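You operate a simulated robot arm through the tools that you are given. There is no shell and no other tool. Be economical: measure what you need, move in short steps, check, and stop when the job is done.

You are at the controls of a simulated two-armed robot. One attempt, no reset.

## Task
Pick up the plastic cup labelled "5" from the top of the sorting table with one hand, pass it to the other hand and put it on the ledge of the keg stand. Set down upright: plastic cup.
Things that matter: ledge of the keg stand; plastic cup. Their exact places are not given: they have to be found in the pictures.

Only the result counts: the job must be done as asked and must still hold three seconds after the hand-in. Knocking over, shifting, dropping, spilling or breaking anything else fails it.

## Robot
Two 6-joint arms with two-finger grippers on one trunk, on a base that drives. Base frame: it is fixed to the floor where the robot stands at the start and does not move with it; the origin is under the middle of the robot, x ahead of it, y to its left, z up. Readings come in mm, rad, newtons and seconds.
The left shoulder is at the start at [60, 143, 875], the right one opposite. With the tool pointing down near the work surface each hand reaches from about 320 to 720 mm from the robot's upright axis, wherever it stands, measured 20 degrees to its own side. Places, roughly: ledge of the keg stand (16x58 cm) [3680, -480, 460]. Payload 2.45 kg a hand.
The tool frame of a hand sits at the grasp point between the pads (the TCP): z along the fingers, y along the line on which they close. The tips reach 26 mm beyond it. The gripper opens to 96 mm. The gripper's body begins 69 mm behind the TCP.
Orientation is that of the tool frame in the base frame, as a unit quaternion [x, y, z, w]. With the fingers straight down and closing along the base's y, the tool's x points along the base's -x, its y along +y and its z along -z.

## Interface
- The arms move only by the tool apply_moves. It takes "left_rows", "right_rows" or both (then of equal length, played together; a hand with none holds still); each is a list of rows, each an object (a shift or turn left out is 0, a gripper value left out holds the last) with "slide": the shift along the tool's x, y, z in units of 20 mm (1.0 is 20 mm), a list of three; "rotation": the turn, a rotation vector about the tool's x, y, z in units of 6 degrees (1.0 is 6 degrees), a list of three; "fingers": the gripper command, from -1 (shut) to 1 (fully open), values between in proportion. In form: [{"slide": [tx, ty, tz], "rotation": [ax, ay, az], "fingers": fingers}, ...]. A call has 1 to 10 rows; each row shifts and turns the commanded pose from where the row before left it, along the tool's axes as they then stand. A call with a number of a shift or a turn outside -1 to 1 is refused whole. A row lasts 0.2 s, in which the tool goes at most 50 mm and 0.15 rad; a call with a longer step from one row to the next is refused whole, and so is a gripper value outside its range. A pose out of reach is approached as far as the arm can. The call stops where the force on the tool passes 40 N (or 10 N more than at its start, if that is more) or the arm is blocked; 0.2 s more then pass. Each finger halts on what it meets, pressing with about 33 N; the grip force reading is that of the motor and also rises with nothing between the fingers. The clock runs only during rows and for 0.2 s after the last one: add rows that do not move to give the fingers time. It gives the time, the measured TCP pose, the force on the tool (base axes), the opening and the grip force at its end, in the units of the frame above (readings bear some noise), with the torque about the TCP (base axes, N m) and any sound that the robot's microphone picked up, and new pictures: "pictures" is both (left out), scene, wrist or none (wrist: the cameras of the hands that moved).
- Cameras (640 x 400 px; columns grow to the right, rows downward): "scene" is now at [134.6, -9.6, 1482.2]; the picture's right is [-0.01, -1.00, 0.00], its down [-0.71, 0.01, -0.70] and it looks along [0.70, -0.01, -0.71] (base axes); focal length 293 px, centre (320, 200). "left" rides on the left gripper at [82, -3, -98] in its tool frame; the picture's right is [0.04, 1.00, 0.00], its down [-0.73, 0.03, -0.68] and it looks along [-0.68, 0.03, 0.73] (tool axes); focal length 256 px, centre (320, 200). "right" rides on the right gripper at [82, 3, -98] in its tool frame; the picture's right is [-0.04, 1.00, 0.00], its down [-0.73, -0.03, -0.68] and it looks along [-0.68, -0.03, 0.73] (tool axes); focal length 256 px, centre (320, 200).
- move_column(by): slides the trunk up (or, below 0, down) by that many mm; the arms and the scene camera ride with it, the base frame stays. It gives what a move gives, with no picture.
- drive_base(legs): drives the robot by 1 to 6 legs, each [ahead, turn to the left] in mm and rad, along the robot's own axes; the way and the turn of a leg run together, so that a leg with both is an arc; at most 1500 mm and 3.142 rad a leg. The arms and the cameras ride along, it lands a little off, and it stops where it bumps. It gives what a move gives, and a new picture of the scene camera.
- head_to(pan, tilt): turns the head with the scene camera to pan (to the left, within 1.501 rad either way) and tilt (down, from -0.506 to 1.204), counted from straight ahead of the robot. It gives what a move gives, and a new picture of the scene camera.
- locate(camera, pixels): for up to 12 pixels [column, row] of the newest picture of that camera ("zoom" is the newest enlarged one), the place [x, y, z] in the base frame of the surface seen there, good to about 2 mm, but the place of the scene camera against the robot may be out by one fixed shift of up to 12 mm in any direction. The clock stands still meanwhile.
- enlarge(camera, box): a new picture of the part [left, top, right, bottom] of that camera's present view, enlarged. The clock stands still meanwhile.
- finish_job(): hands the job in; it is judged then, once.

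Go step by step. Measure first, check grasps and placings, and put right what went wrong. The budget is 80 turns and 260 pictures, counting those below and the enlarged ones. Unless the task says otherwise, let go and move clear before handing in, and close with one line.

The tools are called as a command line: name --argument value ..., lists and objects as JSON in quotes. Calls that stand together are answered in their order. apply_moves: Moves the arms, as the interface text tells. Its arguments: {"type":"object","properties":{"left_rows":{"type":"array","items":{"type":"object","properties":{"slide":{"type":"array","items":{"type":"number"}},"rotation":{"type":"array","items":{"type":"number"}},"fingers":{"type":"number"}}}},"right_rows":{"type":"array","items":{"type":"object","properties":{"slide":{"type":"array","items":{"type":"number"}},"rotation":{"type":"array","items":{"type":"number"}},"fingers":{"type":"number"}}}},"pictures":{"type":"string","enum":["both","scene","wrist","none"]}},"required":[]} The other tools are called the same way: move_column (by) slides the trunk up or down; drive_base (legs) drives the base; head_to (pan, tilt) turns the head that bears the scene camera; locate (camera, pixels) gives the place of the surface under pixels of a picture; enlarge (camera, box) takes an enlarged picture of a part of a camera's view; finish_job () hands the job in.

At the start:

```text
t: 0.0
left_tcp_pos: [518.2, 185.3, 1086.0]
left_tool_rot: [0.0, 1.0, 0.0, 0.002]
left_ft_force: [-0.1, -0.3, -0.3]
left_wrist_torque: [0.02, 0.0, 0.04]
left_opening: 95.9
left_finger_force: 0.0
right_tcp_pos: [475.8, -160.8, 1093.7]
right_tool_rot: [0.0, 1.0, 0.0, 0.0]
right_ft_force: [-0.4, 0.0, -0.3]
right_wrist_torque: [-0.01, 0.0, -0.01]
right_opening: 96.1
right_finger_force: 0.1
trunk travel left (down, up): [-500.0, 90.0]
robot x, y, heading: [-2.4, -1.9, 0.001]
head pan, tilt: [-0.01, 0.794]
```

scene: 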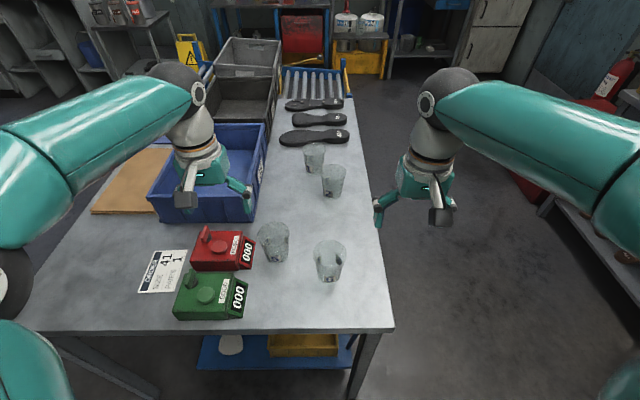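
right: 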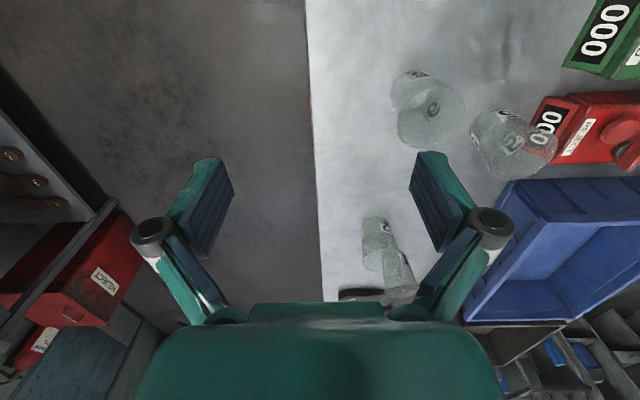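
left: 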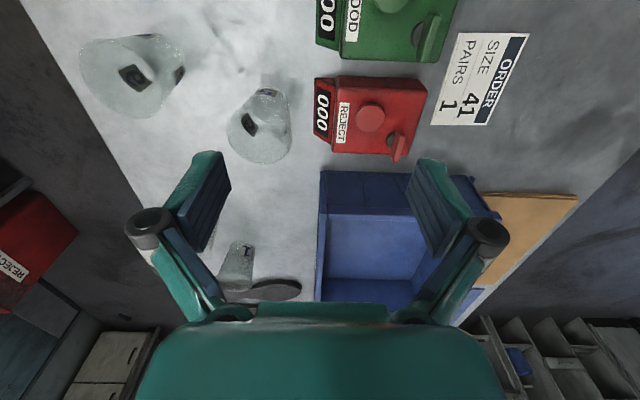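

The scene shows four plastic cups, at about (314,157), (333,180), (273,241) and (329,260). I'll enlarge them to read the labels.

enlarge --camera "scene" --box '[240, 130, 370, 290]'

enlarge --camera "left" --box '[60, 20, 320, 182]'

enlarge --camera "right" --box '[340, 50, 580, 300]'

```text
2.50 times, centred on (305, 210) of scene
```

zoom: 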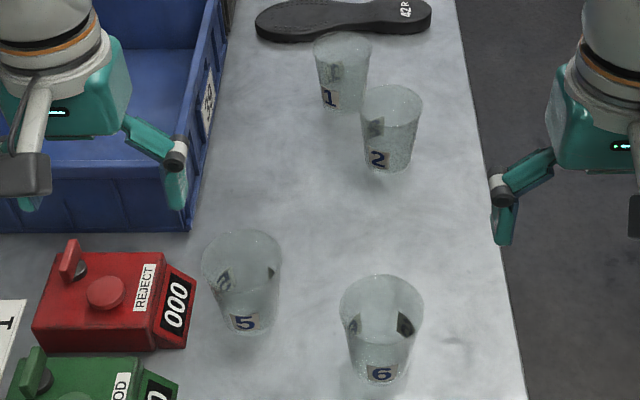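

```text
2.46 times, centred on (190, 101) of left
```

zoom: 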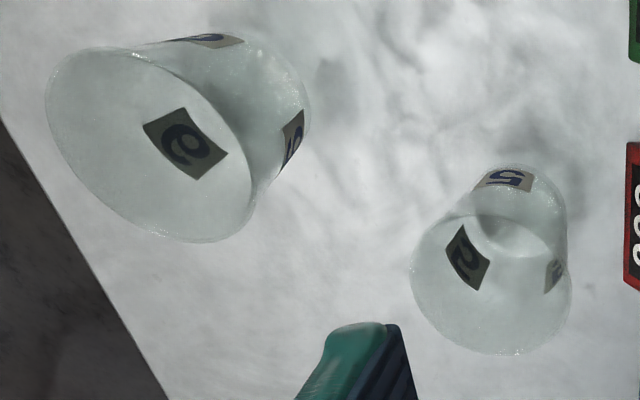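

```text
1.60 times, centred on (460, 175) of right
```

zoom: 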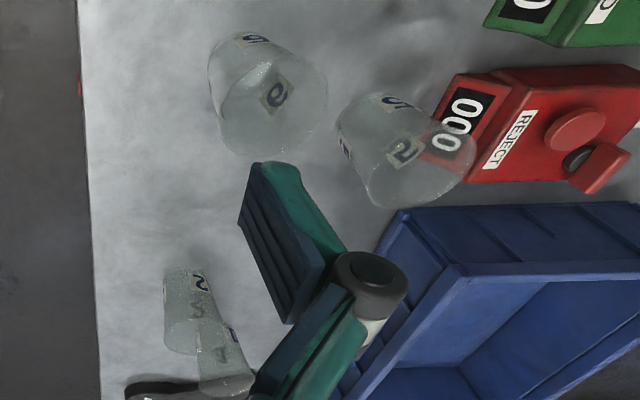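

Cup "5" is the one at scene (273,241), left view (262,125). I'll locate its parts from both cameras.

locate --camera "scene" --pixels '[[274, 259], [273, 251], [273, 223], [259, 236], [289, 236], [273, 266], [329, 280], [333, 194], [225, 245], [225, 228], [387, 325], [315, 242]]'

locate --camera "left" --pixels '[[265, 92], [250, 122], [285, 131], [259, 163], [229, 130], [291, 133], [260, 140], [300, 180], [265, 86], [320, 120], [133, 76], [287, 100]]'

```text
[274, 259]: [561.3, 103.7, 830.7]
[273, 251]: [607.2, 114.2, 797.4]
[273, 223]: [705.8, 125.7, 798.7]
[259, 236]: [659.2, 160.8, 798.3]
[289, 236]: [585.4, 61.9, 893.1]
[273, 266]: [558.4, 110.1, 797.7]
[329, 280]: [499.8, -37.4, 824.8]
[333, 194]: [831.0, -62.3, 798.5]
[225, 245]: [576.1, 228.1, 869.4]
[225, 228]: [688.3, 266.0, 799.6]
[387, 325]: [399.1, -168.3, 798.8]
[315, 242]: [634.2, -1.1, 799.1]
```

```text
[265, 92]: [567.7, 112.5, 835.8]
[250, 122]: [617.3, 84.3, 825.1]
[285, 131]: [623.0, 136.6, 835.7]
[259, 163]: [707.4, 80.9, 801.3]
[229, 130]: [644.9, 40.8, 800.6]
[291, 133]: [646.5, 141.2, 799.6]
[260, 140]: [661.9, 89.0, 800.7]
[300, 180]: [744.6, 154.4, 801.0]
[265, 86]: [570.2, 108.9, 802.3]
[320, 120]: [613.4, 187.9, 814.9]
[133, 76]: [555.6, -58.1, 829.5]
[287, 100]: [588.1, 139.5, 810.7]
```

Cup 5's three labels fit a centre near (602,111), with radius about 33 mm at z 832 and the table top at 799. Before choosing a grasp I'll look ahead at the keg stand.

head_to --pan -0.1 --tilt 0.3

enlarge --camera "scene" --box '[220, 80, 460, 230]'

```text
t: 0.9
left_tcp_pos: [519.4, 184.0, 1086.8]
left_tool_rot: [0.001, 1.0, -0.001, 0.001]
left_ft_force: [0.1, 0.2, -0.1]
left_wrist_torque: [0.01, 0.01, 0.05]
left_opening: 96.1
left_finger_force: 0.0
right_tcp_pos: [476.0, -160.6, 1094.8]
right_tool_rot: [0.001, 1.0, -0.001, 0.0]
right_ft_force: [-0.5, -0.1, -0.5]
right_wrist_torque: [0.0, -0.02, -0.01]
right_opening: 96.1
right_finger_force: 0.1
trunk travel left (down, up): [-500.0, 90.0]
robot x, y, heading: [-0.8, 0.9, -0.002]
head pan, tilt: [-0.099, 0.3]
```

scene: 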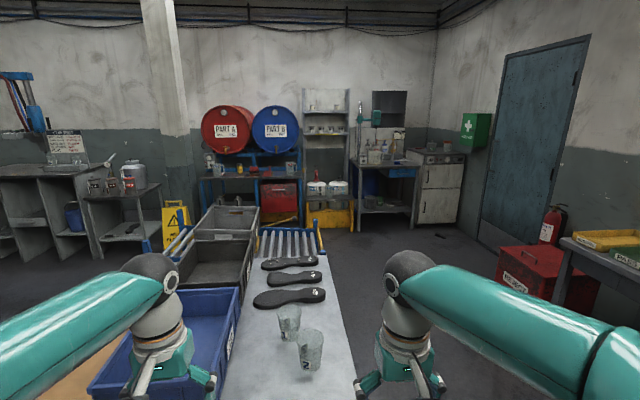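

```text
2.67 times, centred on (340, 155) of scene
```

zoom: 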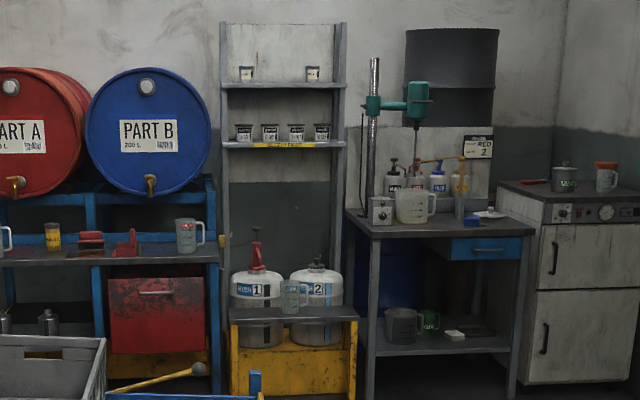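

locate --camera "zoom" --pixels '[[260, 311], [335, 311], [290, 295], [260, 290], [320, 290], [232, 320], [356, 318], [60, 255], [375, 235], [540, 380], [285, 145], [260, 255]]'

locate --camera "scene" --pixels '[[325, 250], [355, 290], [385, 250], [480, 300], [520, 300], [560, 245], [620, 235], [440, 260], [560, 300], [400, 230], [320, 225], [360, 240]]'

```text
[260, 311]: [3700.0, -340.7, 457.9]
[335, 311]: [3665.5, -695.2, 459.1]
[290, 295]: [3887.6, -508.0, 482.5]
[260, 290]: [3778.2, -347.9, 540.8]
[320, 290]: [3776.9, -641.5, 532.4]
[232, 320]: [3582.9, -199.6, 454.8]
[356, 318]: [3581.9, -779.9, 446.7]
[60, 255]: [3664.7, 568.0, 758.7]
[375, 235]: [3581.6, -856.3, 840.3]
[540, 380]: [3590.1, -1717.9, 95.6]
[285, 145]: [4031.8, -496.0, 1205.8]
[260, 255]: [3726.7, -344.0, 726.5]
```

```text
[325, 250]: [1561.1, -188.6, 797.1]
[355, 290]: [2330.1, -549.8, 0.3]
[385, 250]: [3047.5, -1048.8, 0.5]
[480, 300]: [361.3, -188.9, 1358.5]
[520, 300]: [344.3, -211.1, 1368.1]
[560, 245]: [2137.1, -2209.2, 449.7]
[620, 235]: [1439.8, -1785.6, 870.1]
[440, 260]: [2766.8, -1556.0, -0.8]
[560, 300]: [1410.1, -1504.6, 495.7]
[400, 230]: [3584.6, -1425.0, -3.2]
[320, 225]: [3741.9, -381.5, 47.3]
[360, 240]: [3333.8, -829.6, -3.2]
```

The ledge is at z≈459, x 3582–3742, y -200 to -780, and a clear mug already stands near its middle (zoom (290,295)). My plan is for the left hand to pick the cup top-down at the rim and the right hand to take it low from the side. I'll bring the left hand over cup 5 first.

head_to --pan 0.1 --tilt 0.8

apply_moves --left_rows '[{"slide": [-0.83, -0.75, 0.7], "fingers": 1}, {"slide": [-0.83, -0.75, 0.7]}, {"slide": [-0.83, -0.75, 0.7]}, {"slide": [-0.83, -0.75, 0.7]}, {"slide": [-0.83, -0.75, 0.7]}, {"slide": [0, 0, 0]}]' --pictures "both"

```text
t: 1.9
left_tcp_pos: [518.2, 184.1, 1086.8]
left_tool_rot: [0.001, 1.0, -0.001, 0.001]
left_ft_force: [-0.7, 0.8, 0.2]
left_wrist_torque: [-0.03, 0.0, -0.02]
left_opening: 95.9
left_finger_force: 0.1
right_tcp_pos: [475.5, -159.6, 1094.4]
right_tool_rot: [0.001, 1.0, 0.0, 0.0]
right_ft_force: [-0.6, -0.5, 0.0]
right_wrist_torque: [0.02, 0.02, 0.02]
right_opening: 96.2
right_finger_force: 0.0
trunk travel left (down, up): [-500.0, 90.0]
robot x, y, heading: [-0.8, 3.5, -0.003]
head pan, tilt: [0.099, 0.799]
```

scene: 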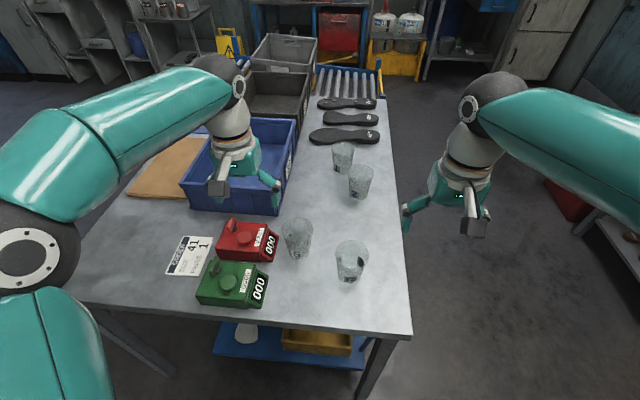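

```text
t: 3.3
left_tcp_pos: [601.1, 108.3, 1016.1]
left_tool_rot: [0.002, 1.0, -0.001, 0.001]
left_ft_force: [0.0, -0.2, -0.3]
left_wrist_torque: [-0.01, 0.02, -0.02]
left_opening: 95.8
left_finger_force: 0.0
right_tcp_pos: [476.0, -160.4, 1095.2]
right_tool_rot: [0.001, 1.0, 0.0, 0.0]
right_ft_force: [0.2, 0.5, 0.0]
right_wrist_torque: [-0.01, -0.01, 0.03]
right_opening: 96.0
right_finger_force: 0.1
trunk travel left (down, up): [-500.0, 90.0]
robot x, y, heading: [1.4, 0.6, -0.0]
head pan, tilt: [0.099, 0.799]
```

scene: 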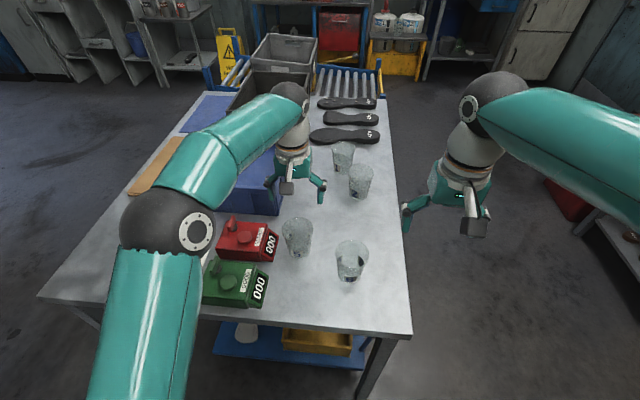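
left: 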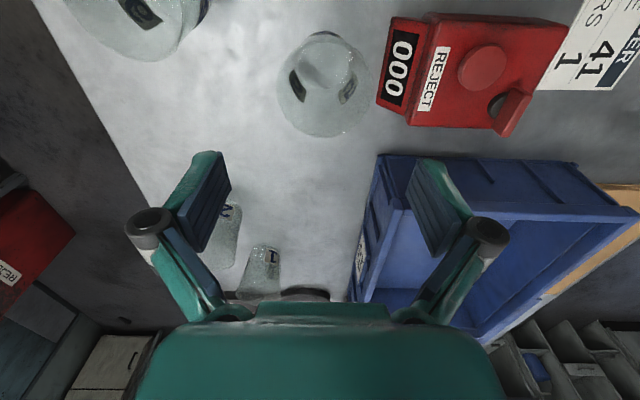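

The left hand is over the cup, which shows at left (325,85). I'll enlarge for the rim, and check the bin edge at (380,155).

enlarge --camera "left" --box '[260, 10, 420, 160]'

locate --camera "left" --pixels '[[298, 85], [349, 89], [320, 33], [386, 157], [408, 208], [362, 290], [358, 270], [385, 80], [278, 98], [368, 98], [322, 136], [395, 30]]'

```text
2.67 times, centred on (340, 85) of left
```

zoom: 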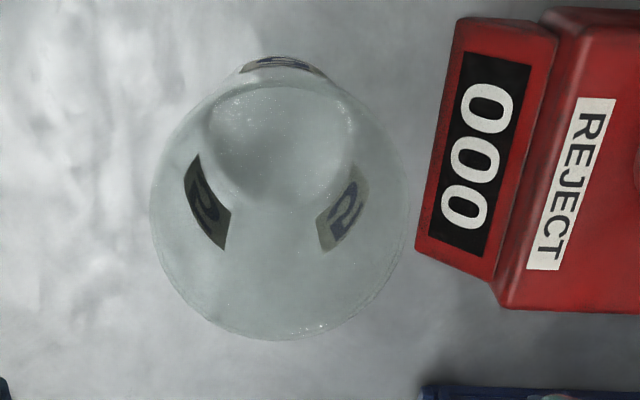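

```text
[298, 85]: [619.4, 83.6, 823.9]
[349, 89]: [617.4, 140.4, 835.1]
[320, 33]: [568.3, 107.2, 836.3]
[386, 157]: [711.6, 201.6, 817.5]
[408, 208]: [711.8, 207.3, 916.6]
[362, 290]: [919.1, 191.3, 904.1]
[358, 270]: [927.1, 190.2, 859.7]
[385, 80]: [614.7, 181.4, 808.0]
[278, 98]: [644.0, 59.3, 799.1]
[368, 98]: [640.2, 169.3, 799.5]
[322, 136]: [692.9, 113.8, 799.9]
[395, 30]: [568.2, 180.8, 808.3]
```

The rim comes out near z 895 with radius about 41, and the cup centre is at (601,111.5). I'll go down to TCP z≈886 with the fingers open.

apply_moves --left_rows '[{"slide": [0, 0.16, 1]}, {"slide": [0, 0, 1]}, {"slide": [0, 0, 1]}, {"slide": [0, 0, 1]}, {"slide": [0, 0, 0.7]}, {"slide": [0, 0, 0]}]' --pictures "both"

```text
t: 4.7
left_tcp_pos: [600.2, 112.8, 924.2]
left_tool_rot: [0.0, 1.0, -0.001, 0.0]
left_ft_force: [-0.1, 0.5, 0.2]
left_wrist_torque: [0.02, 0.0, -0.04]
left_opening: 95.9
left_finger_force: 0.0
right_tcp_pos: [475.6, -159.9, 1093.9]
right_tool_rot: [0.0, 1.0, 0.0, 0.0]
right_ft_force: [0.1, 0.2, -0.7]
right_wrist_torque: [-0.02, -0.03, 0.0]
right_opening: 96.0
right_finger_force: 0.1
trunk travel left (down, up): [-500.0, 90.0]
robot x, y, heading: [3.6, 1.7, 0.001]
head pan, tilt: [0.099, 0.799]
```

scene: 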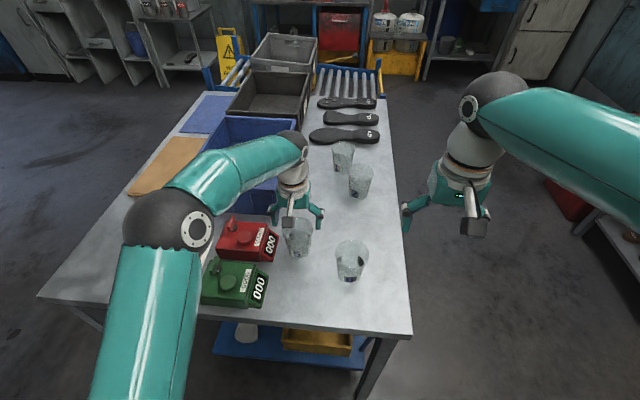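
left: 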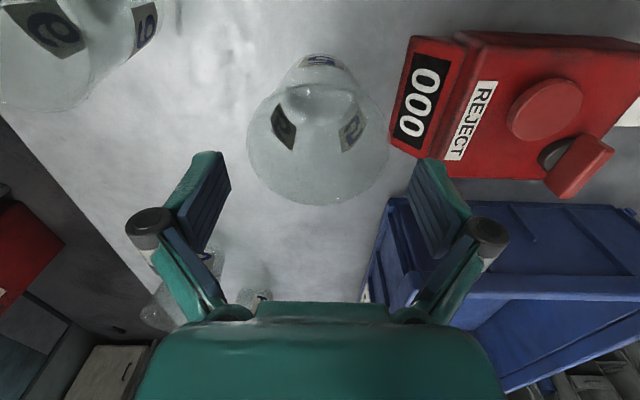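

The rim spans left columns 247–389, so it is centred at 318 between the fingers. I'll go down the last 38 mm.

apply_moves --left_rows '[{"slide": [0, 0, 0.7]}, {"slide": [0, 0, 0.7]}, {"slide": [0, 0, 0.5]}, {"slide": [0, 0, 0]}]' --pictures "wrist"

```text
t: 5.7
left_tcp_pos: [601.9, 112.3, 884.7]
left_tool_rot: [0.001, 1.0, -0.001, 0.001]
left_ft_force: [-0.1, 0.5, -0.3]
left_wrist_torque: [-0.02, 0.0, 0.01]
left_opening: 95.8
left_finger_force: 0.0
right_tcp_pos: [474.8, -160.6, 1094.2]
right_tool_rot: [0.0, 1.0, 0.0, 0.0]
right_ft_force: [0.4, 0.1, -1.4]
right_wrist_torque: [0.0, 0.0, 0.0]
right_opening: 96.0
right_finger_force: 0.0
trunk travel left (down, up): [-500.0, 90.0]
robot x, y, heading: [0.9, -2.1, -0.004]
head pan, tilt: [0.099, 0.799]
```

left: 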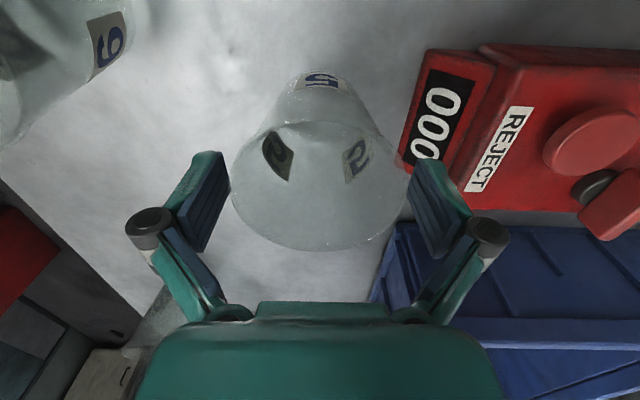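

The cup is centred between the pads both ways, so I'll close.

apply_moves --left_rows '[{"fingers": 0.2}, {"fingers": 0.2}, {"fingers": 0.2}, {"fingers": 0.2}]' --pictures "wrist"

```text
t: 6.7
left_tcp_pos: [600.5, 113.2, 885.9]
left_tool_rot: [0.0, 1.0, -0.001, 0.0]
left_ft_force: [0.9, 0.4, 2.4]
left_wrist_torque: [-0.06, 0.03, 0.04]
left_opening: 79.3
left_finger_force: 14.1
right_tcp_pos: [475.4, -160.8, 1095.0]
right_tool_rot: [0.0, 1.0, 0.0, 0.0]
right_ft_force: [0.3, -0.3, -0.1]
right_wrist_torque: [-0.01, -0.02, -0.01]
right_opening: 95.9
right_finger_force: 0.1
trunk travel left (down, up): [-500.0, 90.0]
robot x, y, heading: [-2.1, 4.2, 0.001]
head pan, tilt: [0.099, 0.799]
```

left: 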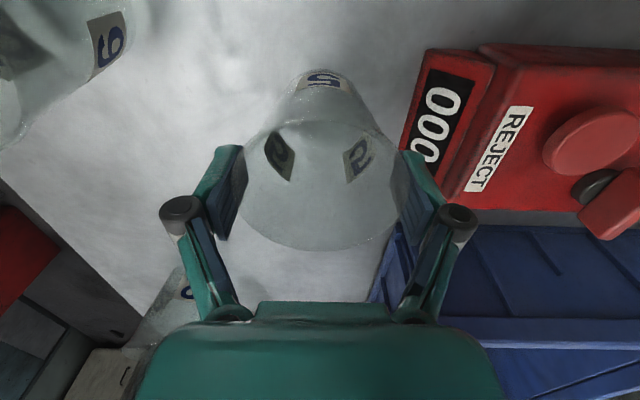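

The cup is gripped at 79.3 mm with 14 N. I'll firm up a little and lift.

apply_moves --left_rows '[{"fingers": -0.1}, {"fingers": -0.1}, {"slide": [0, 0, -0.4]}, {"slide": [0, 0, -0.8]}, {"slide": [0, 0, -0.8]}, {"slide": [0, 0, 0]}]' --pictures "both"

```text
t: 8.1
left_tcp_pos: [600.4, 112.9, 925.2]
left_tool_rot: [0.001, 1.0, -0.001, 0.0]
left_ft_force: [0.9, -1.7, 0.0]
left_wrist_torque: [-0.01, -0.03, -0.02]
left_opening: 79.0
left_finger_force: 14.2
right_tcp_pos: [476.6, -160.4, 1094.0]
right_tool_rot: [0.0, 1.0, 0.0, 0.0]
right_ft_force: [-0.6, -0.3, -0.5]
right_wrist_torque: [0.01, -0.01, -0.03]
right_opening: 96.0
right_finger_force: 0.1
trunk travel left (down, up): [-500.0, 90.0]
robot x, y, heading: [0.8, 3.7, 0.0]
head pan, tilt: [0.099, 0.799]
```

scene: 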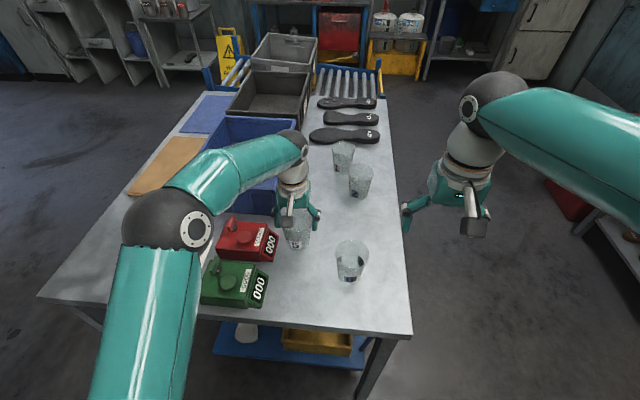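
left: 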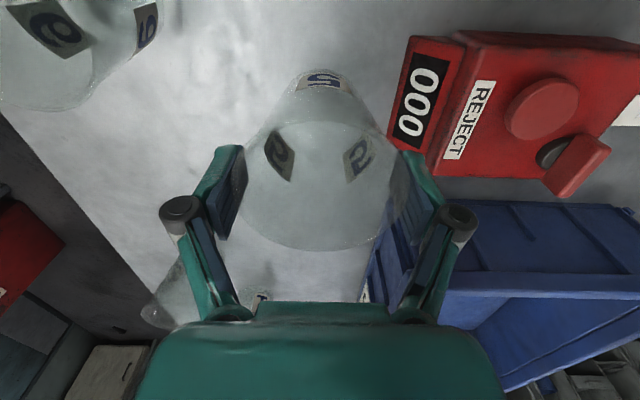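

The cup is held and has lifted clear. Next the left hand goes up to about (600,-40,1080) while the right moves aside to y≈-240.

apply_moves --left_rows '[{"slide": [0, 0, -1]}, {"slide": [0, 0, -1]}, {"slide": [0, 0, -1]}, {"slide": [0, -0.4, -1]}, {"slide": [0, -1, -1]}, {"slide": [0, -1, -1]}, {"slide": [0, -1, -0.9]}, {"slide": [0, -1, -0.9]}, {"slide": [0, -1, 0]}, {"slide": [0, -1, 0]}]' --right_rows '[{"slide": [0, -1, 0]}, {"slide": [0, -1, 0]}, {"slide": [0, -1, 0]}, {"slide": [0, -1, 0]}, {}, {}, {}, {}, {}, {}]' --pictures "scene"

```text
t: 10.3
left_tcp_pos: [585.3, -3.6, 1073.2]
left_tool_rot: [0.0, 1.0, -0.002, 0.001]
left_ft_force: [0.1, -0.1, 0.2]
left_wrist_torque: [0.07, -0.05, 0.01]
left_opening: 79.2
left_finger_force: 14.3
left hand out of reach, approached as far as the arm can: row 8, 9, 10
right_tcp_pos: [474.5, -241.7, 1092.9]
right_tool_rot: [0.0, 1.0, 0.001, 0.0]
right_ft_force: [0.3, 0.1, 0.8]
right_wrist_torque: [0.02, 0.0, -0.01]
right_opening: 95.9
right_finger_force: 0.0
trunk travel left (down, up): [-500.0, 90.0]
robot x, y, heading: [2.1, 1.6, -0.0]
head pan, tilt: [0.099, 0.799]
```

scene: 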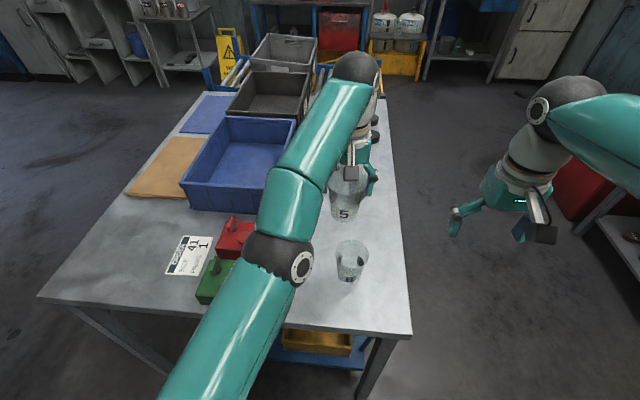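

The left arm is at its reach limit at (585,-4,1073) with the cup held, and that spot will do for the handover. I'll ease it down slightly and start turning the right hand towards horizontal, pointing forward and a little left.

apply_moves --left_rows '[{"slide": [0.5, 0.2, 0.5]}, {"slide": [0.5, 0.2, 0.5]}, {}, {}, {}, {}, {}, {}, {}, {}]' --right_rows '[{"rotation": [0, 0, -0.83]}, {"rotation": [0, 0, -0.83]}, {"rotation": [0, 0, -0.83]}, {"rotation": [0, 0, -0.84]}, {"rotation": [0, -1, 0]}, {"rotation": [0, -1, 0]}, {"rotation": [0, -1, 0]}, {"rotation": [0, -1, 0]}, {"rotation": [0, -1, 0]}, {"rotation": [0, -1, 0]}]' --pictures "scene"

```text
t: 12.5
left_tcp_pos: [585.3, -2.5, 1073.9]
left_tool_rot: [0.001, 1.0, -0.001, 0.001]
left_ft_force: [0.2, 0.4, -0.1]
left_wrist_torque: [-0.01, -0.03, 0.01]
left_opening: 79.3
left_finger_force: 14.3
left hand out of reach, approached as far as the arm can: row 1, 2
right_tcp_pos: [476.3, -240.3, 1095.0]
right_tool_rot: [-0.164, 0.936, 0.053, 0.305]
right_ft_force: [0.0, -1.1, -0.2]
right_wrist_torque: [0.0, 0.03, -0.01]
right_opening: 96.2
right_finger_force: 0.1
trunk travel left (down, up): [-500.0, 90.0]
robot x, y, heading: [-2.7, 4.2, -0.002]
head pan, tilt: [0.099, 0.799]
```

scene: 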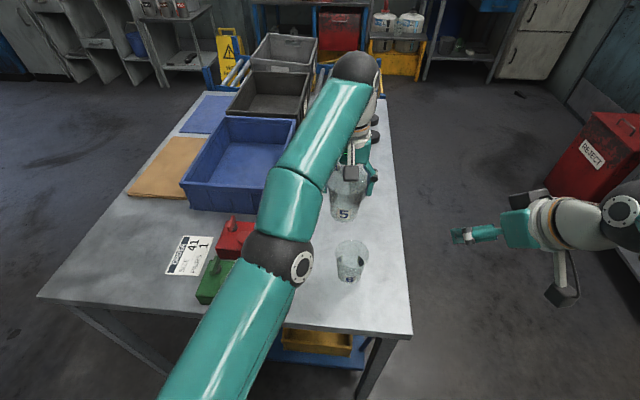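

The right hand is turning well. I'll pitch it the remaining 36° and bring the left hand back into reach.

apply_moves --left_rows '[{"slide": [0.5, 0.2, 0.5]}, {"slide": [0.5, 0.2, 0.5]}, {}, {}, {}, {}, {}]' --right_rows '[{"rotation": [0, -1, 0]}, {"rotation": [0, -1, 0]}, {"rotation": [0, -1, 0]}, {"rotation": [0, -1, 0]}, {"rotation": [0, -1, 0]}, {"rotation": [0, -1, 0]}, {}]' --pictures "both"

```text
t: 14.1
left_tcp_pos: [586.0, -2.2, 1073.4]
left_tool_rot: [0.001, 1.0, -0.001, 0.001]
left_ft_force: [0.3, -0.2, 0.1]
left_wrist_torque: [0.0, -0.04, 0.02]
left_opening: 79.1
left_finger_force: 14.3
left hand out of reach, approached as far as the arm can: row 1, 2
right_tcp_pos: [476.3, -240.2, 1094.7]
right_tool_rot: [-0.14, 0.797, 0.102, 0.579]
right_ft_force: [-0.1, -1.0, 0.9]
right_wrist_torque: [-0.01, 0.03, -0.01]
right_opening: 96.2
right_finger_force: 0.1
trunk travel left (down, up): [-500.0, 90.0]
robot x, y, heading: [0.3, 4.2, 0.008]
head pan, tilt: [0.099, 0.799]
```

scene: 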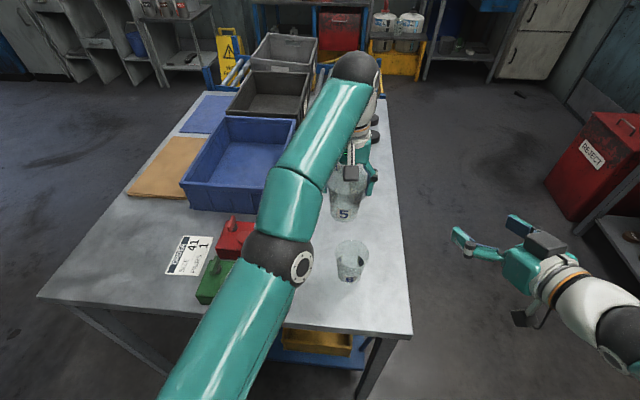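
right: 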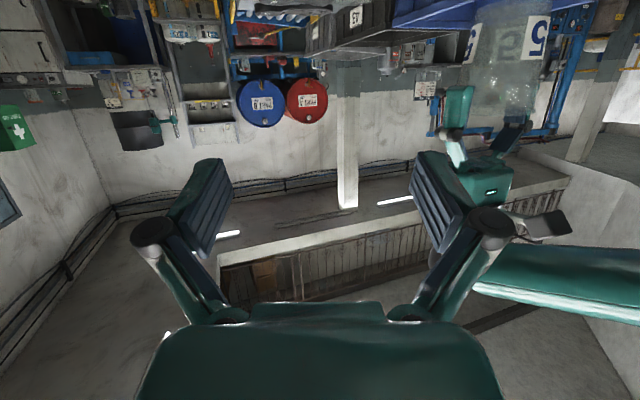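
left: 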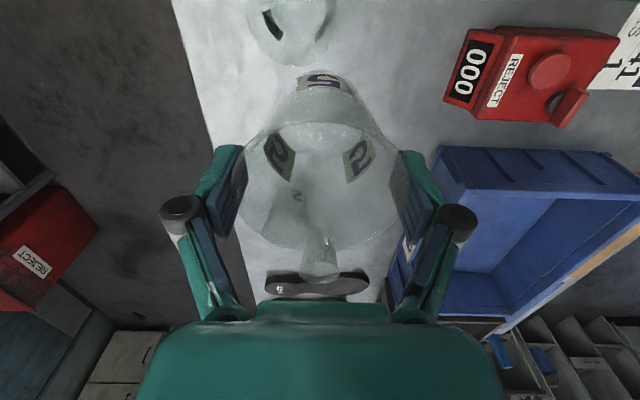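

The left arm hasn't responded to those rows, so it may be at a joint limit. I'll try moving it straight back along +y.

apply_moves --left_rows '[{"slide": [0, 1, 0]}, {"slide": [0, 1, 0]}, {}]' --pictures "none"

```text
t: 14.9
left_tcp_pos: [592.8, 35.7, 1075.7]
left_tool_rot: [0.001, 1.0, 0.001, -0.002]
left_ft_force: [-0.7, 0.2, -0.1]
left_wrist_torque: [0.01, 0.03, 0.04]
left_opening: 79.3
left_finger_force: 14.5
left hand out of reach, approached as far as the arm can: row 2
right_tcp_pos: [476.2, -240.5, 1093.8]
right_tool_rot: [-0.14, 0.797, 0.102, 0.579]
right_ft_force: [-0.7, 0.7, -0.1]
right_wrist_torque: [-0.02, -0.02, -0.02]
right_opening: 96.1
right_finger_force: 0.0
trunk travel left (down, up): [-500.0, 90.0]
robot x, y, heading: [2.5, -1.3, 0.003]
head pan, tilt: [0.099, 0.799]
```

apply_moves --left_rows '[{"slide": [0, 0, 1]}, {"slide": [0, 0, 1]}, {}]' --pictures "none"

```text
t: 15.7
left_tcp_pos: [593.5, 34.6, 1071.6]
left_tool_rot: [0.001, 1.0, 0.002, -0.005]
left_ft_force: [0.3, -0.2, -0.8]
left_wrist_torque: [0.03, 0.01, -0.01]
left_opening: 79.2
left_finger_force: 14.0
left hand out of reach, approached as far as the arm can: row 1, 2
right_tcp_pos: [476.8, -240.5, 1094.5]
right_tool_rot: [-0.14, 0.797, 0.102, 0.578]
right_ft_force: [0.4, -0.1, -0.2]
right_wrist_torque: [0.0, -0.01, 0.0]
right_opening: 95.8
right_finger_force: 0.0
trunk travel left (down, up): [-500.0, 90.0]
robot x, y, heading: [-1.8, 1.0, -0.003]
head pan, tilt: [0.099, 0.799]
```

apply_moves --left_rows '[{"slide": [0, 1, 0]}, {"slide": [0, 1, 0]}, {"slide": [0, 1, 0]}, {}]' --pictures "scene"

```text
t: 16.7
left_tcp_pos: [606.8, 91.3, 1077.2]
left_tool_rot: [0.0, 1.0, -0.001, 0.0]
left_ft_force: [0.1, 0.4, 0.3]
left_wrist_torque: [-0.02, -0.02, -0.01]
left_opening: 79.4
left_finger_force: 13.5
left hand out of reach, approached as far as the arm can: row 1, 2, 3
right_tcp_pos: [475.6, -241.5, 1094.1]
right_tool_rot: [-0.14, 0.797, 0.102, 0.579]
right_ft_force: [-0.5, 0.0, 0.0]
right_wrist_torque: [0.0, 0.0, 0.02]
right_opening: 96.1
right_finger_force: 0.0
trunk travel left (down, up): [-500.0, 90.0]
robot x, y, heading: [3.0, -3.5, -0.01]
head pan, tilt: [0.099, 0.799]
```

scene: 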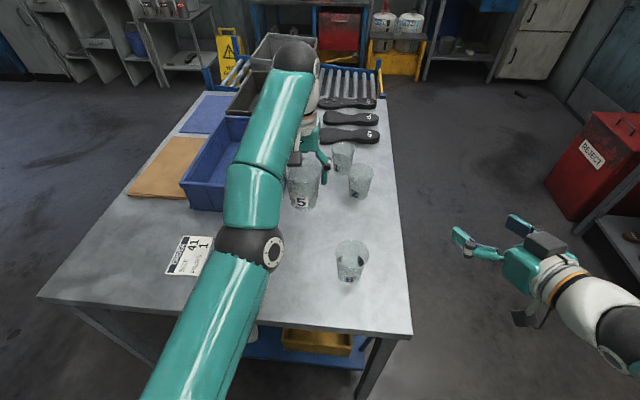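

The left arm is nearly straight, i.e. at full extension. I'll pull it inward, back and down, over several rows.

apply_moves --left_rows '[{"slide": [1, 0, 1]}, {"slide": [1, 0, 1]}, {"slide": [1, 0, 1]}, {}]' --pictures "none"

```text
t: 17.7
left_tcp_pos: [608.5, 91.3, 1078.6]
left_tool_rot: [0.001, 1.0, -0.001, -0.001]
left_ft_force: [0.3, 0.5, 0.6]
left_wrist_torque: [-0.02, 0.0, 0.03]
left_opening: 79.2
left_finger_force: 14.2
left hand out of reach, approached as far as the arm can: row 1, 2, 3
right_tcp_pos: [475.6, -240.9, 1094.0]
right_tool_rot: [-0.139, 0.797, 0.101, 0.579]
right_ft_force: [-0.3, -0.5, 0.5]
right_wrist_torque: [0.0, 0.03, 0.0]
right_opening: 96.1
right_finger_force: 0.1
trunk travel left (down, up): [-500.0, 90.0]
robot x, y, heading: [1.6, -0.9, -0.001]
head pan, tilt: [0.099, 0.799]
```

apply_moves --left_rows '[{"slide": [1, 0.3, 0]}, {"slide": [1, 0.3, 0]}, {"slide": [1, 0.3, 0]}, {"slide": [1, 0.3, 0]}, {}]' --pictures "none"

```text
t: 18.9
left_tcp_pos: [607.1, 97.7, 1081.7]
left_tool_rot: [0.001, 1.0, -0.001, 0.0]
left_ft_force: [-0.1, 0.1, -0.1]
left_wrist_torque: [0.0, 0.03, 0.01]
left_opening: 79.0
left_finger_force: 14.3
left hand out of reach, approached as far as the arm can: row 1, 2, 3, 4
right_tcp_pos: [476.3, -241.0, 1094.1]
right_tool_rot: [-0.14, 0.796, 0.102, 0.579]
right_ft_force: [0.6, -0.2, -0.5]
right_wrist_torque: [-0.02, -0.01, -0.05]
right_opening: 95.7
right_finger_force: 0.0
trunk travel left (down, up): [-500.0, 90.0]
robot x, y, heading: [-0.3, -1.0, -0.001]
head pan, tilt: [0.099, 0.799]
```

apply_moves --left_rows '[{"slide": [0, 0, 1], "rotation": [0, 0.5, 0]}, {"slide": [0, 0, 1], "rotation": [0, 0.5, 0]}, {"slide": [0, 0, 1]}, {"slide": [0, 0, 1]}, {}]' --pictures "none"

```text
t: 20.1
left_tcp_pos: [601.7, 97.0, 1001.2]
left_tool_rot: [0.001, 0.999, -0.002, -0.051]
left_ft_force: [-0.1, -0.4, -0.6]
left_wrist_torque: [0.0, 0.02, -0.02]
left_opening: 79.2
left_finger_force: 14.6
right_tcp_pos: [476.5, -241.3, 1094.1]
right_tool_rot: [-0.14, 0.797, 0.102, 0.579]
right_ft_force: [0.1, 0.3, 0.4]
right_wrist_torque: [0.04, -0.01, 0.03]
right_opening: 96.1
right_finger_force: 0.1
trunk travel left (down, up): [-500.0, 90.0]
robot x, y, heading: [-2.8, -0.9, 0.001]
head pan, tilt: [0.099, 0.799]
```

The added rotation freed the arm. I'll undo that tilt and move to about (570,20,1020), inside the reach.

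apply_moves --left_rows '[{"rotation": [0, -0.5, 0]}, {"rotation": [0, -0.5, 0]}, {"slide": [0.5, -0.9, 0]}, {"slide": [0.5, -0.9, 0]}, {"slide": [0.3, -1, -0.3]}, {"slide": [0.3, -1, -0.3]}, {"slide": [0, 0, -0.3]}, {}]' --pictures "both"

```text
t: 21.9
left_tcp_pos: [569.8, 21.1, 1019.1]
left_tool_rot: [0.0, 1.0, 0.0, 0.0]
left_ft_force: [0.1, 0.3, 0.5]
left_wrist_torque: [0.03, 0.0, -0.02]
left_opening: 79.3
left_finger_force: 14.4
right_tcp_pos: [476.3, -241.1, 1095.4]
right_tool_rot: [-0.14, 0.797, 0.102, 0.579]
right_ft_force: [0.1, -0.4, 0.4]
right_wrist_torque: [0.0, 0.01, 0.03]
right_opening: 96.3
right_finger_force: 0.1
trunk travel left (down, up): [-500.0, 90.0]
robot x, y, heading: [1.9, 3.1, -0.005]
head pan, tilt: [0.099, 0.799]
```

scene: 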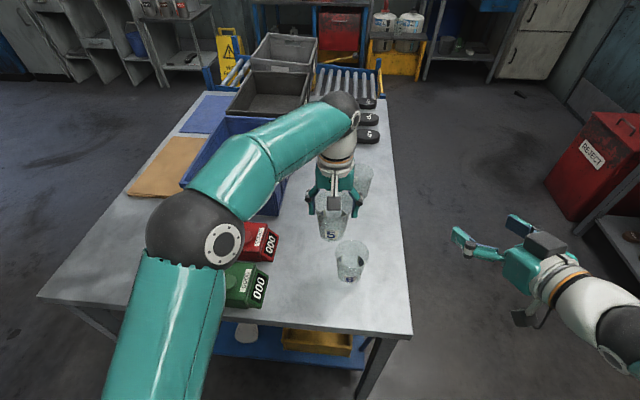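
left: 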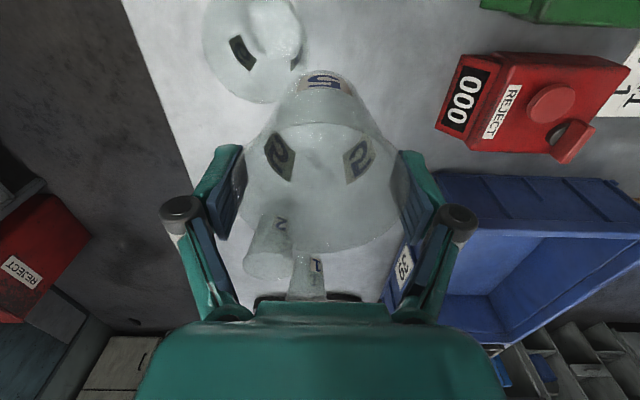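

The left hand holds the cup at (570,21,1019) with the elbow well bent. I'll bring the right hand to a pre-grasp 110 mm behind the lower part of the cup.

apply_moves --right_rows '[{"slide": [0.37, 1, 0.47], "fingers": 1}, {"slide": [0.37, 1, 0.47]}, {"slide": [0.37, 1, 0.47]}, {"slide": [0.37, 1, 0.47]}, {"slide": [0.37, 1, 0.47]}, {"slide": [0.37, 1, 0.47]}, {"slide": [0.37, 1, 0.47]}, {"slide": [0.37, 1, 0.47]}, {"slide": [0.37, 1, 0.47]}, {"slide": [0.37, 1, 0.47]}]' --pictures "both"

```text
t: 24.1
left_tcp_pos: [569.5, 22.0, 1019.2]
left_tool_rot: [0.001, 1.0, -0.001, 0.001]
left_ft_force: [0.2, 0.6, -0.2]
left_wrist_torque: [0.01, -0.02, 0.03]
left_opening: 79.4
left_finger_force: 13.5
right_tcp_pos: [470.6, -201.2, 1081.0]
right_tool_rot: [-0.142, 0.797, 0.106, 0.578]
right_ft_force: [0.5, 0.1, -0.7]
right_wrist_torque: [-0.01, -0.02, -0.02]
right_opening: 95.8
right_finger_force: 0.0
right hand out of reach, approached as far as the arm can: row 2, 3, 4, 5, 6, 7, 8, 9, 10
trunk travel left (down, up): [-500.0, 90.0]
robot x, y, heading: [-0.6, 2.0, -0.004]
head pan, tilt: [0.099, 0.799]
```

scene: 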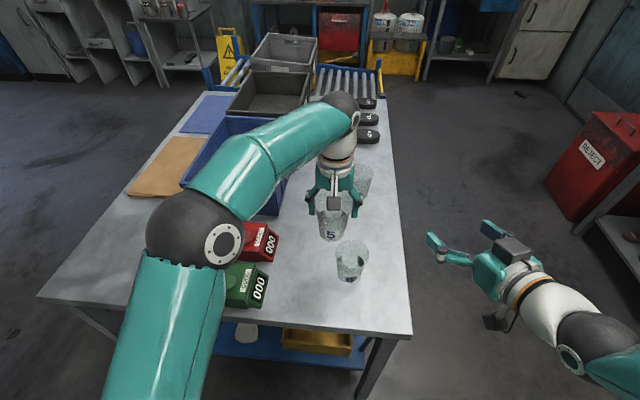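
right: 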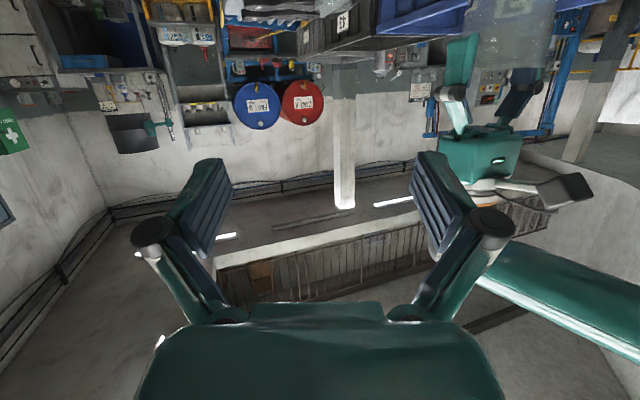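

The right hand is blocked: pointing mostly forward folds its wrist too close to the shoulder. I'll yaw it further left to about 50° with a shallower pitch, and yaw the left hand with the cup by the same angle to keep the fingers clear.

apply_moves --left_rows '[{"rotation": [0, 0, -0.93]}, {"rotation": [0, 0, -0.93]}, {"rotation": [0, 0, -0.93]}, {"rotation": [0, 0, -0.93]}, {"rotation": [0, 0, -0.93]}, {"rotation": [0, 0, -0.93]}, {"rotation": [0, 0, -0.93]}, {"rotation": [0, 0, -0.93]}, {"rotation": [0, 0, -0.93]}, {}]' --right_rows '[{"rotation": [0, 0.84, 0]}, {"rotation": [0, 0.83, 0]}, {"rotation": [0, 0.83, 0]}, {"rotation": [-0.84, 0, -0.545]}, {"rotation": [-0.84, 0, -0.545]}, {"rotation": [-0.84, 0, -0.545]}, {"rotation": [-0.84, 0, -0.545]}, {"rotation": [-0.84, 0, -0.545]}, {}, {}]' --pictures "both"

```text
t: 26.3
left_tcp_pos: [570.0, 22.9, 1019.6]
left_tool_rot: [-0.424, 0.905, -0.001, -0.001]
left_ft_force: [0.2, 0.6, -0.3]
left_wrist_torque: [0.0, 0.01, -0.01]
left_opening: 79.4
left_finger_force: 14.2
right_tcp_pos: [472.4, -200.3, 1082.0]
right_tool_rot: [-0.371, 0.797, 0.202, 0.432]
right_ft_force: [-0.6, 0.3, 0.2]
right_wrist_torque: [0.01, 0.01, 0.01]
right_opening: 96.1
right_finger_force: 0.0
trunk travel left (down, up): [-500.0, 90.0]
robot x, y, heading: [-0.7, 1.6, -0.001]
head pan, tilt: [0.099, 0.799]
```

scene: 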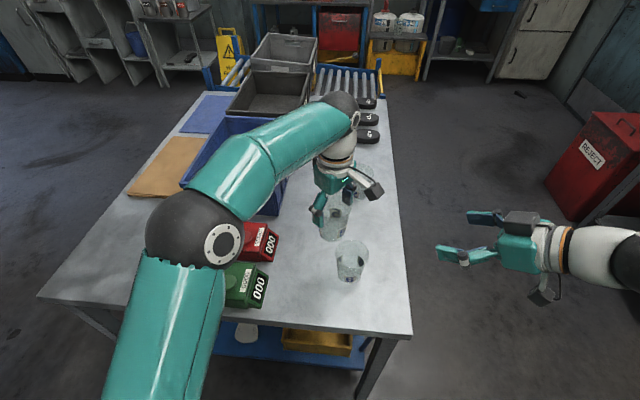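
right: 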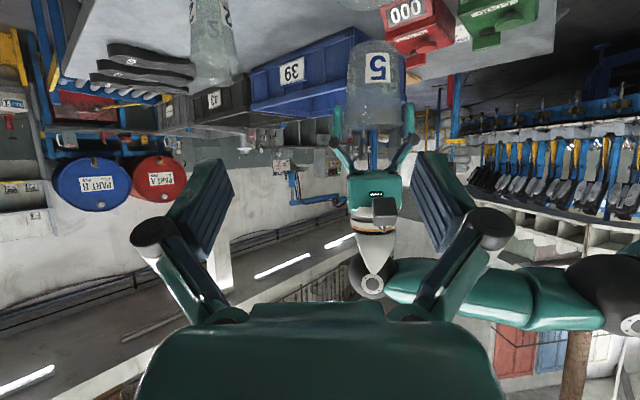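
left: 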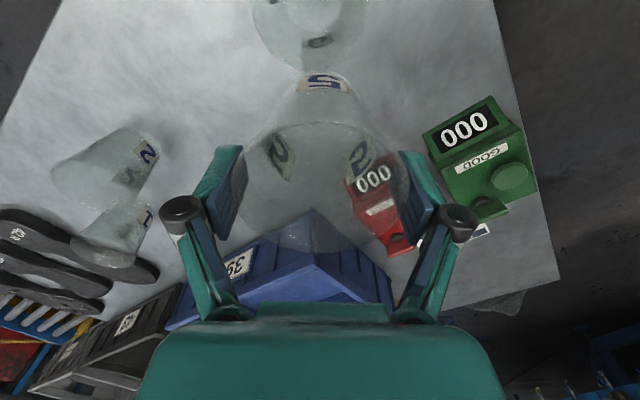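

Both hands turned cleanly, and the cup shows "5" upright in the right view at (376,70). I'll bring the right hand along to a pre-grasp 100 mm out.

apply_moves --right_rows '[{"slide": [-0.166, 0.43, 0.948]}, {"slide": [-0.166, 0.43, 0.948]}, {"slide": [-0.166, 0.43, 0.948]}, {"slide": [-0.166, 0.43, 0.948]}, {"slide": [-0.166, 0.43, 0.948]}, {"slide": [-0.166, 0.43, 0.948]}, {"slide": [-0.166, 0.43, 0.948]}, {"slide": [-0.166, 0.43, 0.948]}, {}]' --pictures "both"

```text
t: 28.3
left_tcp_pos: [569.1, 22.0, 1020.7]
left_tool_rot: [-0.423, 0.906, -0.002, 0.0]
left_ft_force: [-0.4, 0.2, -0.9]
left_wrist_torque: [-0.02, -0.02, -0.01]
left_opening: 79.0
left_finger_force: 13.9
right_tcp_pos: [510.4, -46.7, 1020.8]
right_tool_rot: [-0.371, 0.797, 0.201, 0.432]
right_ft_force: [-0.1, 0.5, 1.1]
right_wrist_torque: [0.02, 0.01, -0.01]
right_opening: 96.1
right_finger_force: 0.1
trunk travel left (down, up): [-500.0, 90.0]
robot x, y, heading: [-4.2, -1.7, -0.003]
head pan, tilt: [0.099, 0.799]
```

scene: 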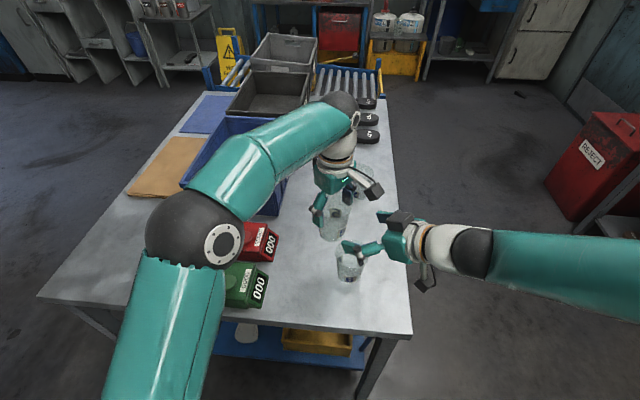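
right: 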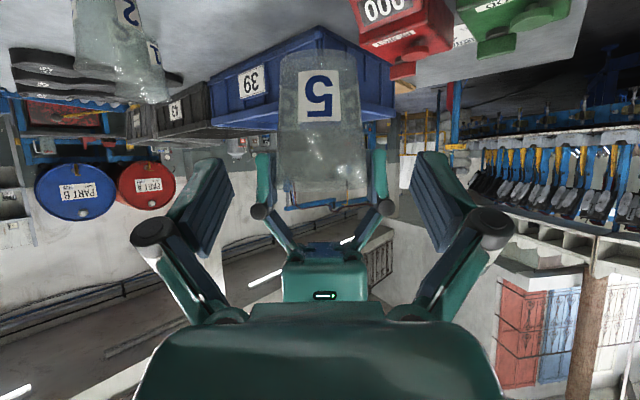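

The cup is centred between the right fingers, with its wall edges at columns 280–363. I'll advance 70 mm along the tool axis and check.

apply_moves --right_rows '[{"slide": [0, 0, 0.9]}, {"slide": [0, 0, 0.9]}, {"slide": [0, 0, 0.9]}, {"slide": [0, 0, 0.8]}, {}]' --pictures "both"

```text
t: 29.5
left_tcp_pos: [569.0, 21.6, 1020.0]
left_tool_rot: [-0.423, 0.906, -0.001, 0.0]
left_ft_force: [0.1, -0.2, 0.3]
left_wrist_torque: [-0.03, 0.0, 0.03]
left_opening: 79.6
left_finger_force: 14.1
right_tcp_pos: [546.4, -0.9, 982.1]
right_tool_rot: [-0.371, 0.797, 0.202, 0.432]
right_ft_force: [-0.1, -0.4, -0.7]
right_wrist_torque: [0.01, -0.02, 0.0]
right_opening: 96.0
right_finger_force: 0.0
trunk travel left (down, up): [-500.0, 90.0]
robot x, y, heading: [0.9, 0.8, 0.005]
head pan, tilt: [0.099, 0.799]
```

scene: 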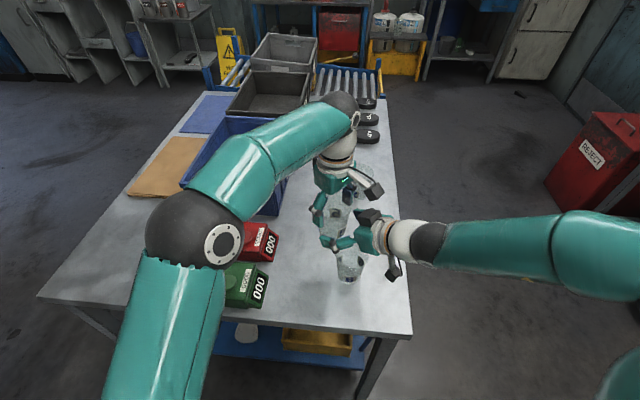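
right: 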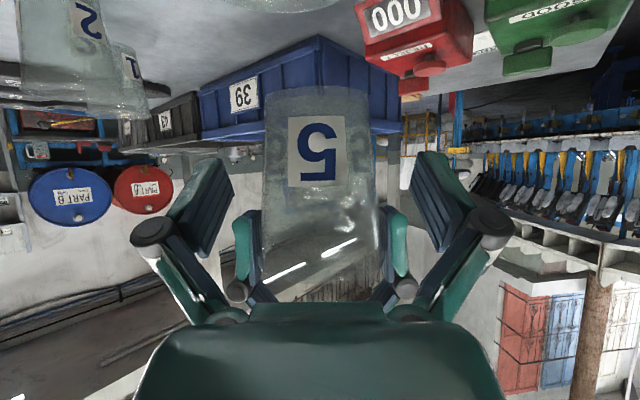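

The cup sits between the right pads, about 1 mm off centre. I'll advance the final 24 mm while watching force.

apply_moves --right_rows '[{"slide": [0, -0.05, 0.4]}, {"slide": [0, 0, 0.4]}, {"slide": [0, 0, 0.4]}, {}]' --pictures "both"

```text
t: 30.5
left_tcp_pos: [569.4, 20.5, 1019.0]
left_tool_rot: [-0.423, 0.906, -0.002, -0.001]
left_ft_force: [0.1, -0.2, 0.4]
left_wrist_torque: [-0.01, 0.0, 0.0]
left_opening: 79.3
left_finger_force: 14.0
right_tcp_pos: [560.7, 12.5, 969.9]
right_tool_rot: [-0.371, 0.797, 0.201, 0.432]
right_ft_force: [0.4, -0.8, 0.5]
right_wrist_torque: [0.01, 0.01, 0.0]
right_opening: 96.1
right_finger_force: 0.1
trunk travel left (down, up): [-500.0, 90.0]
robot x, y, heading: [-0.2, -1.0, -0.0]
head pan, tilt: [0.099, 0.799]
```

scene: 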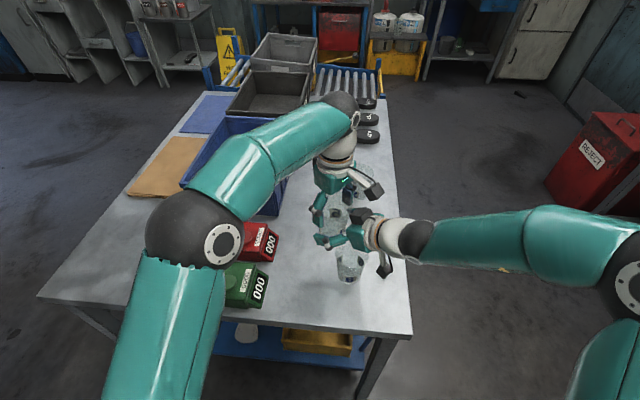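
right: 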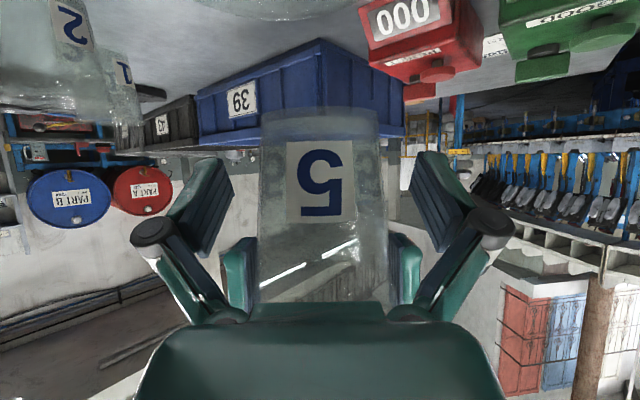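

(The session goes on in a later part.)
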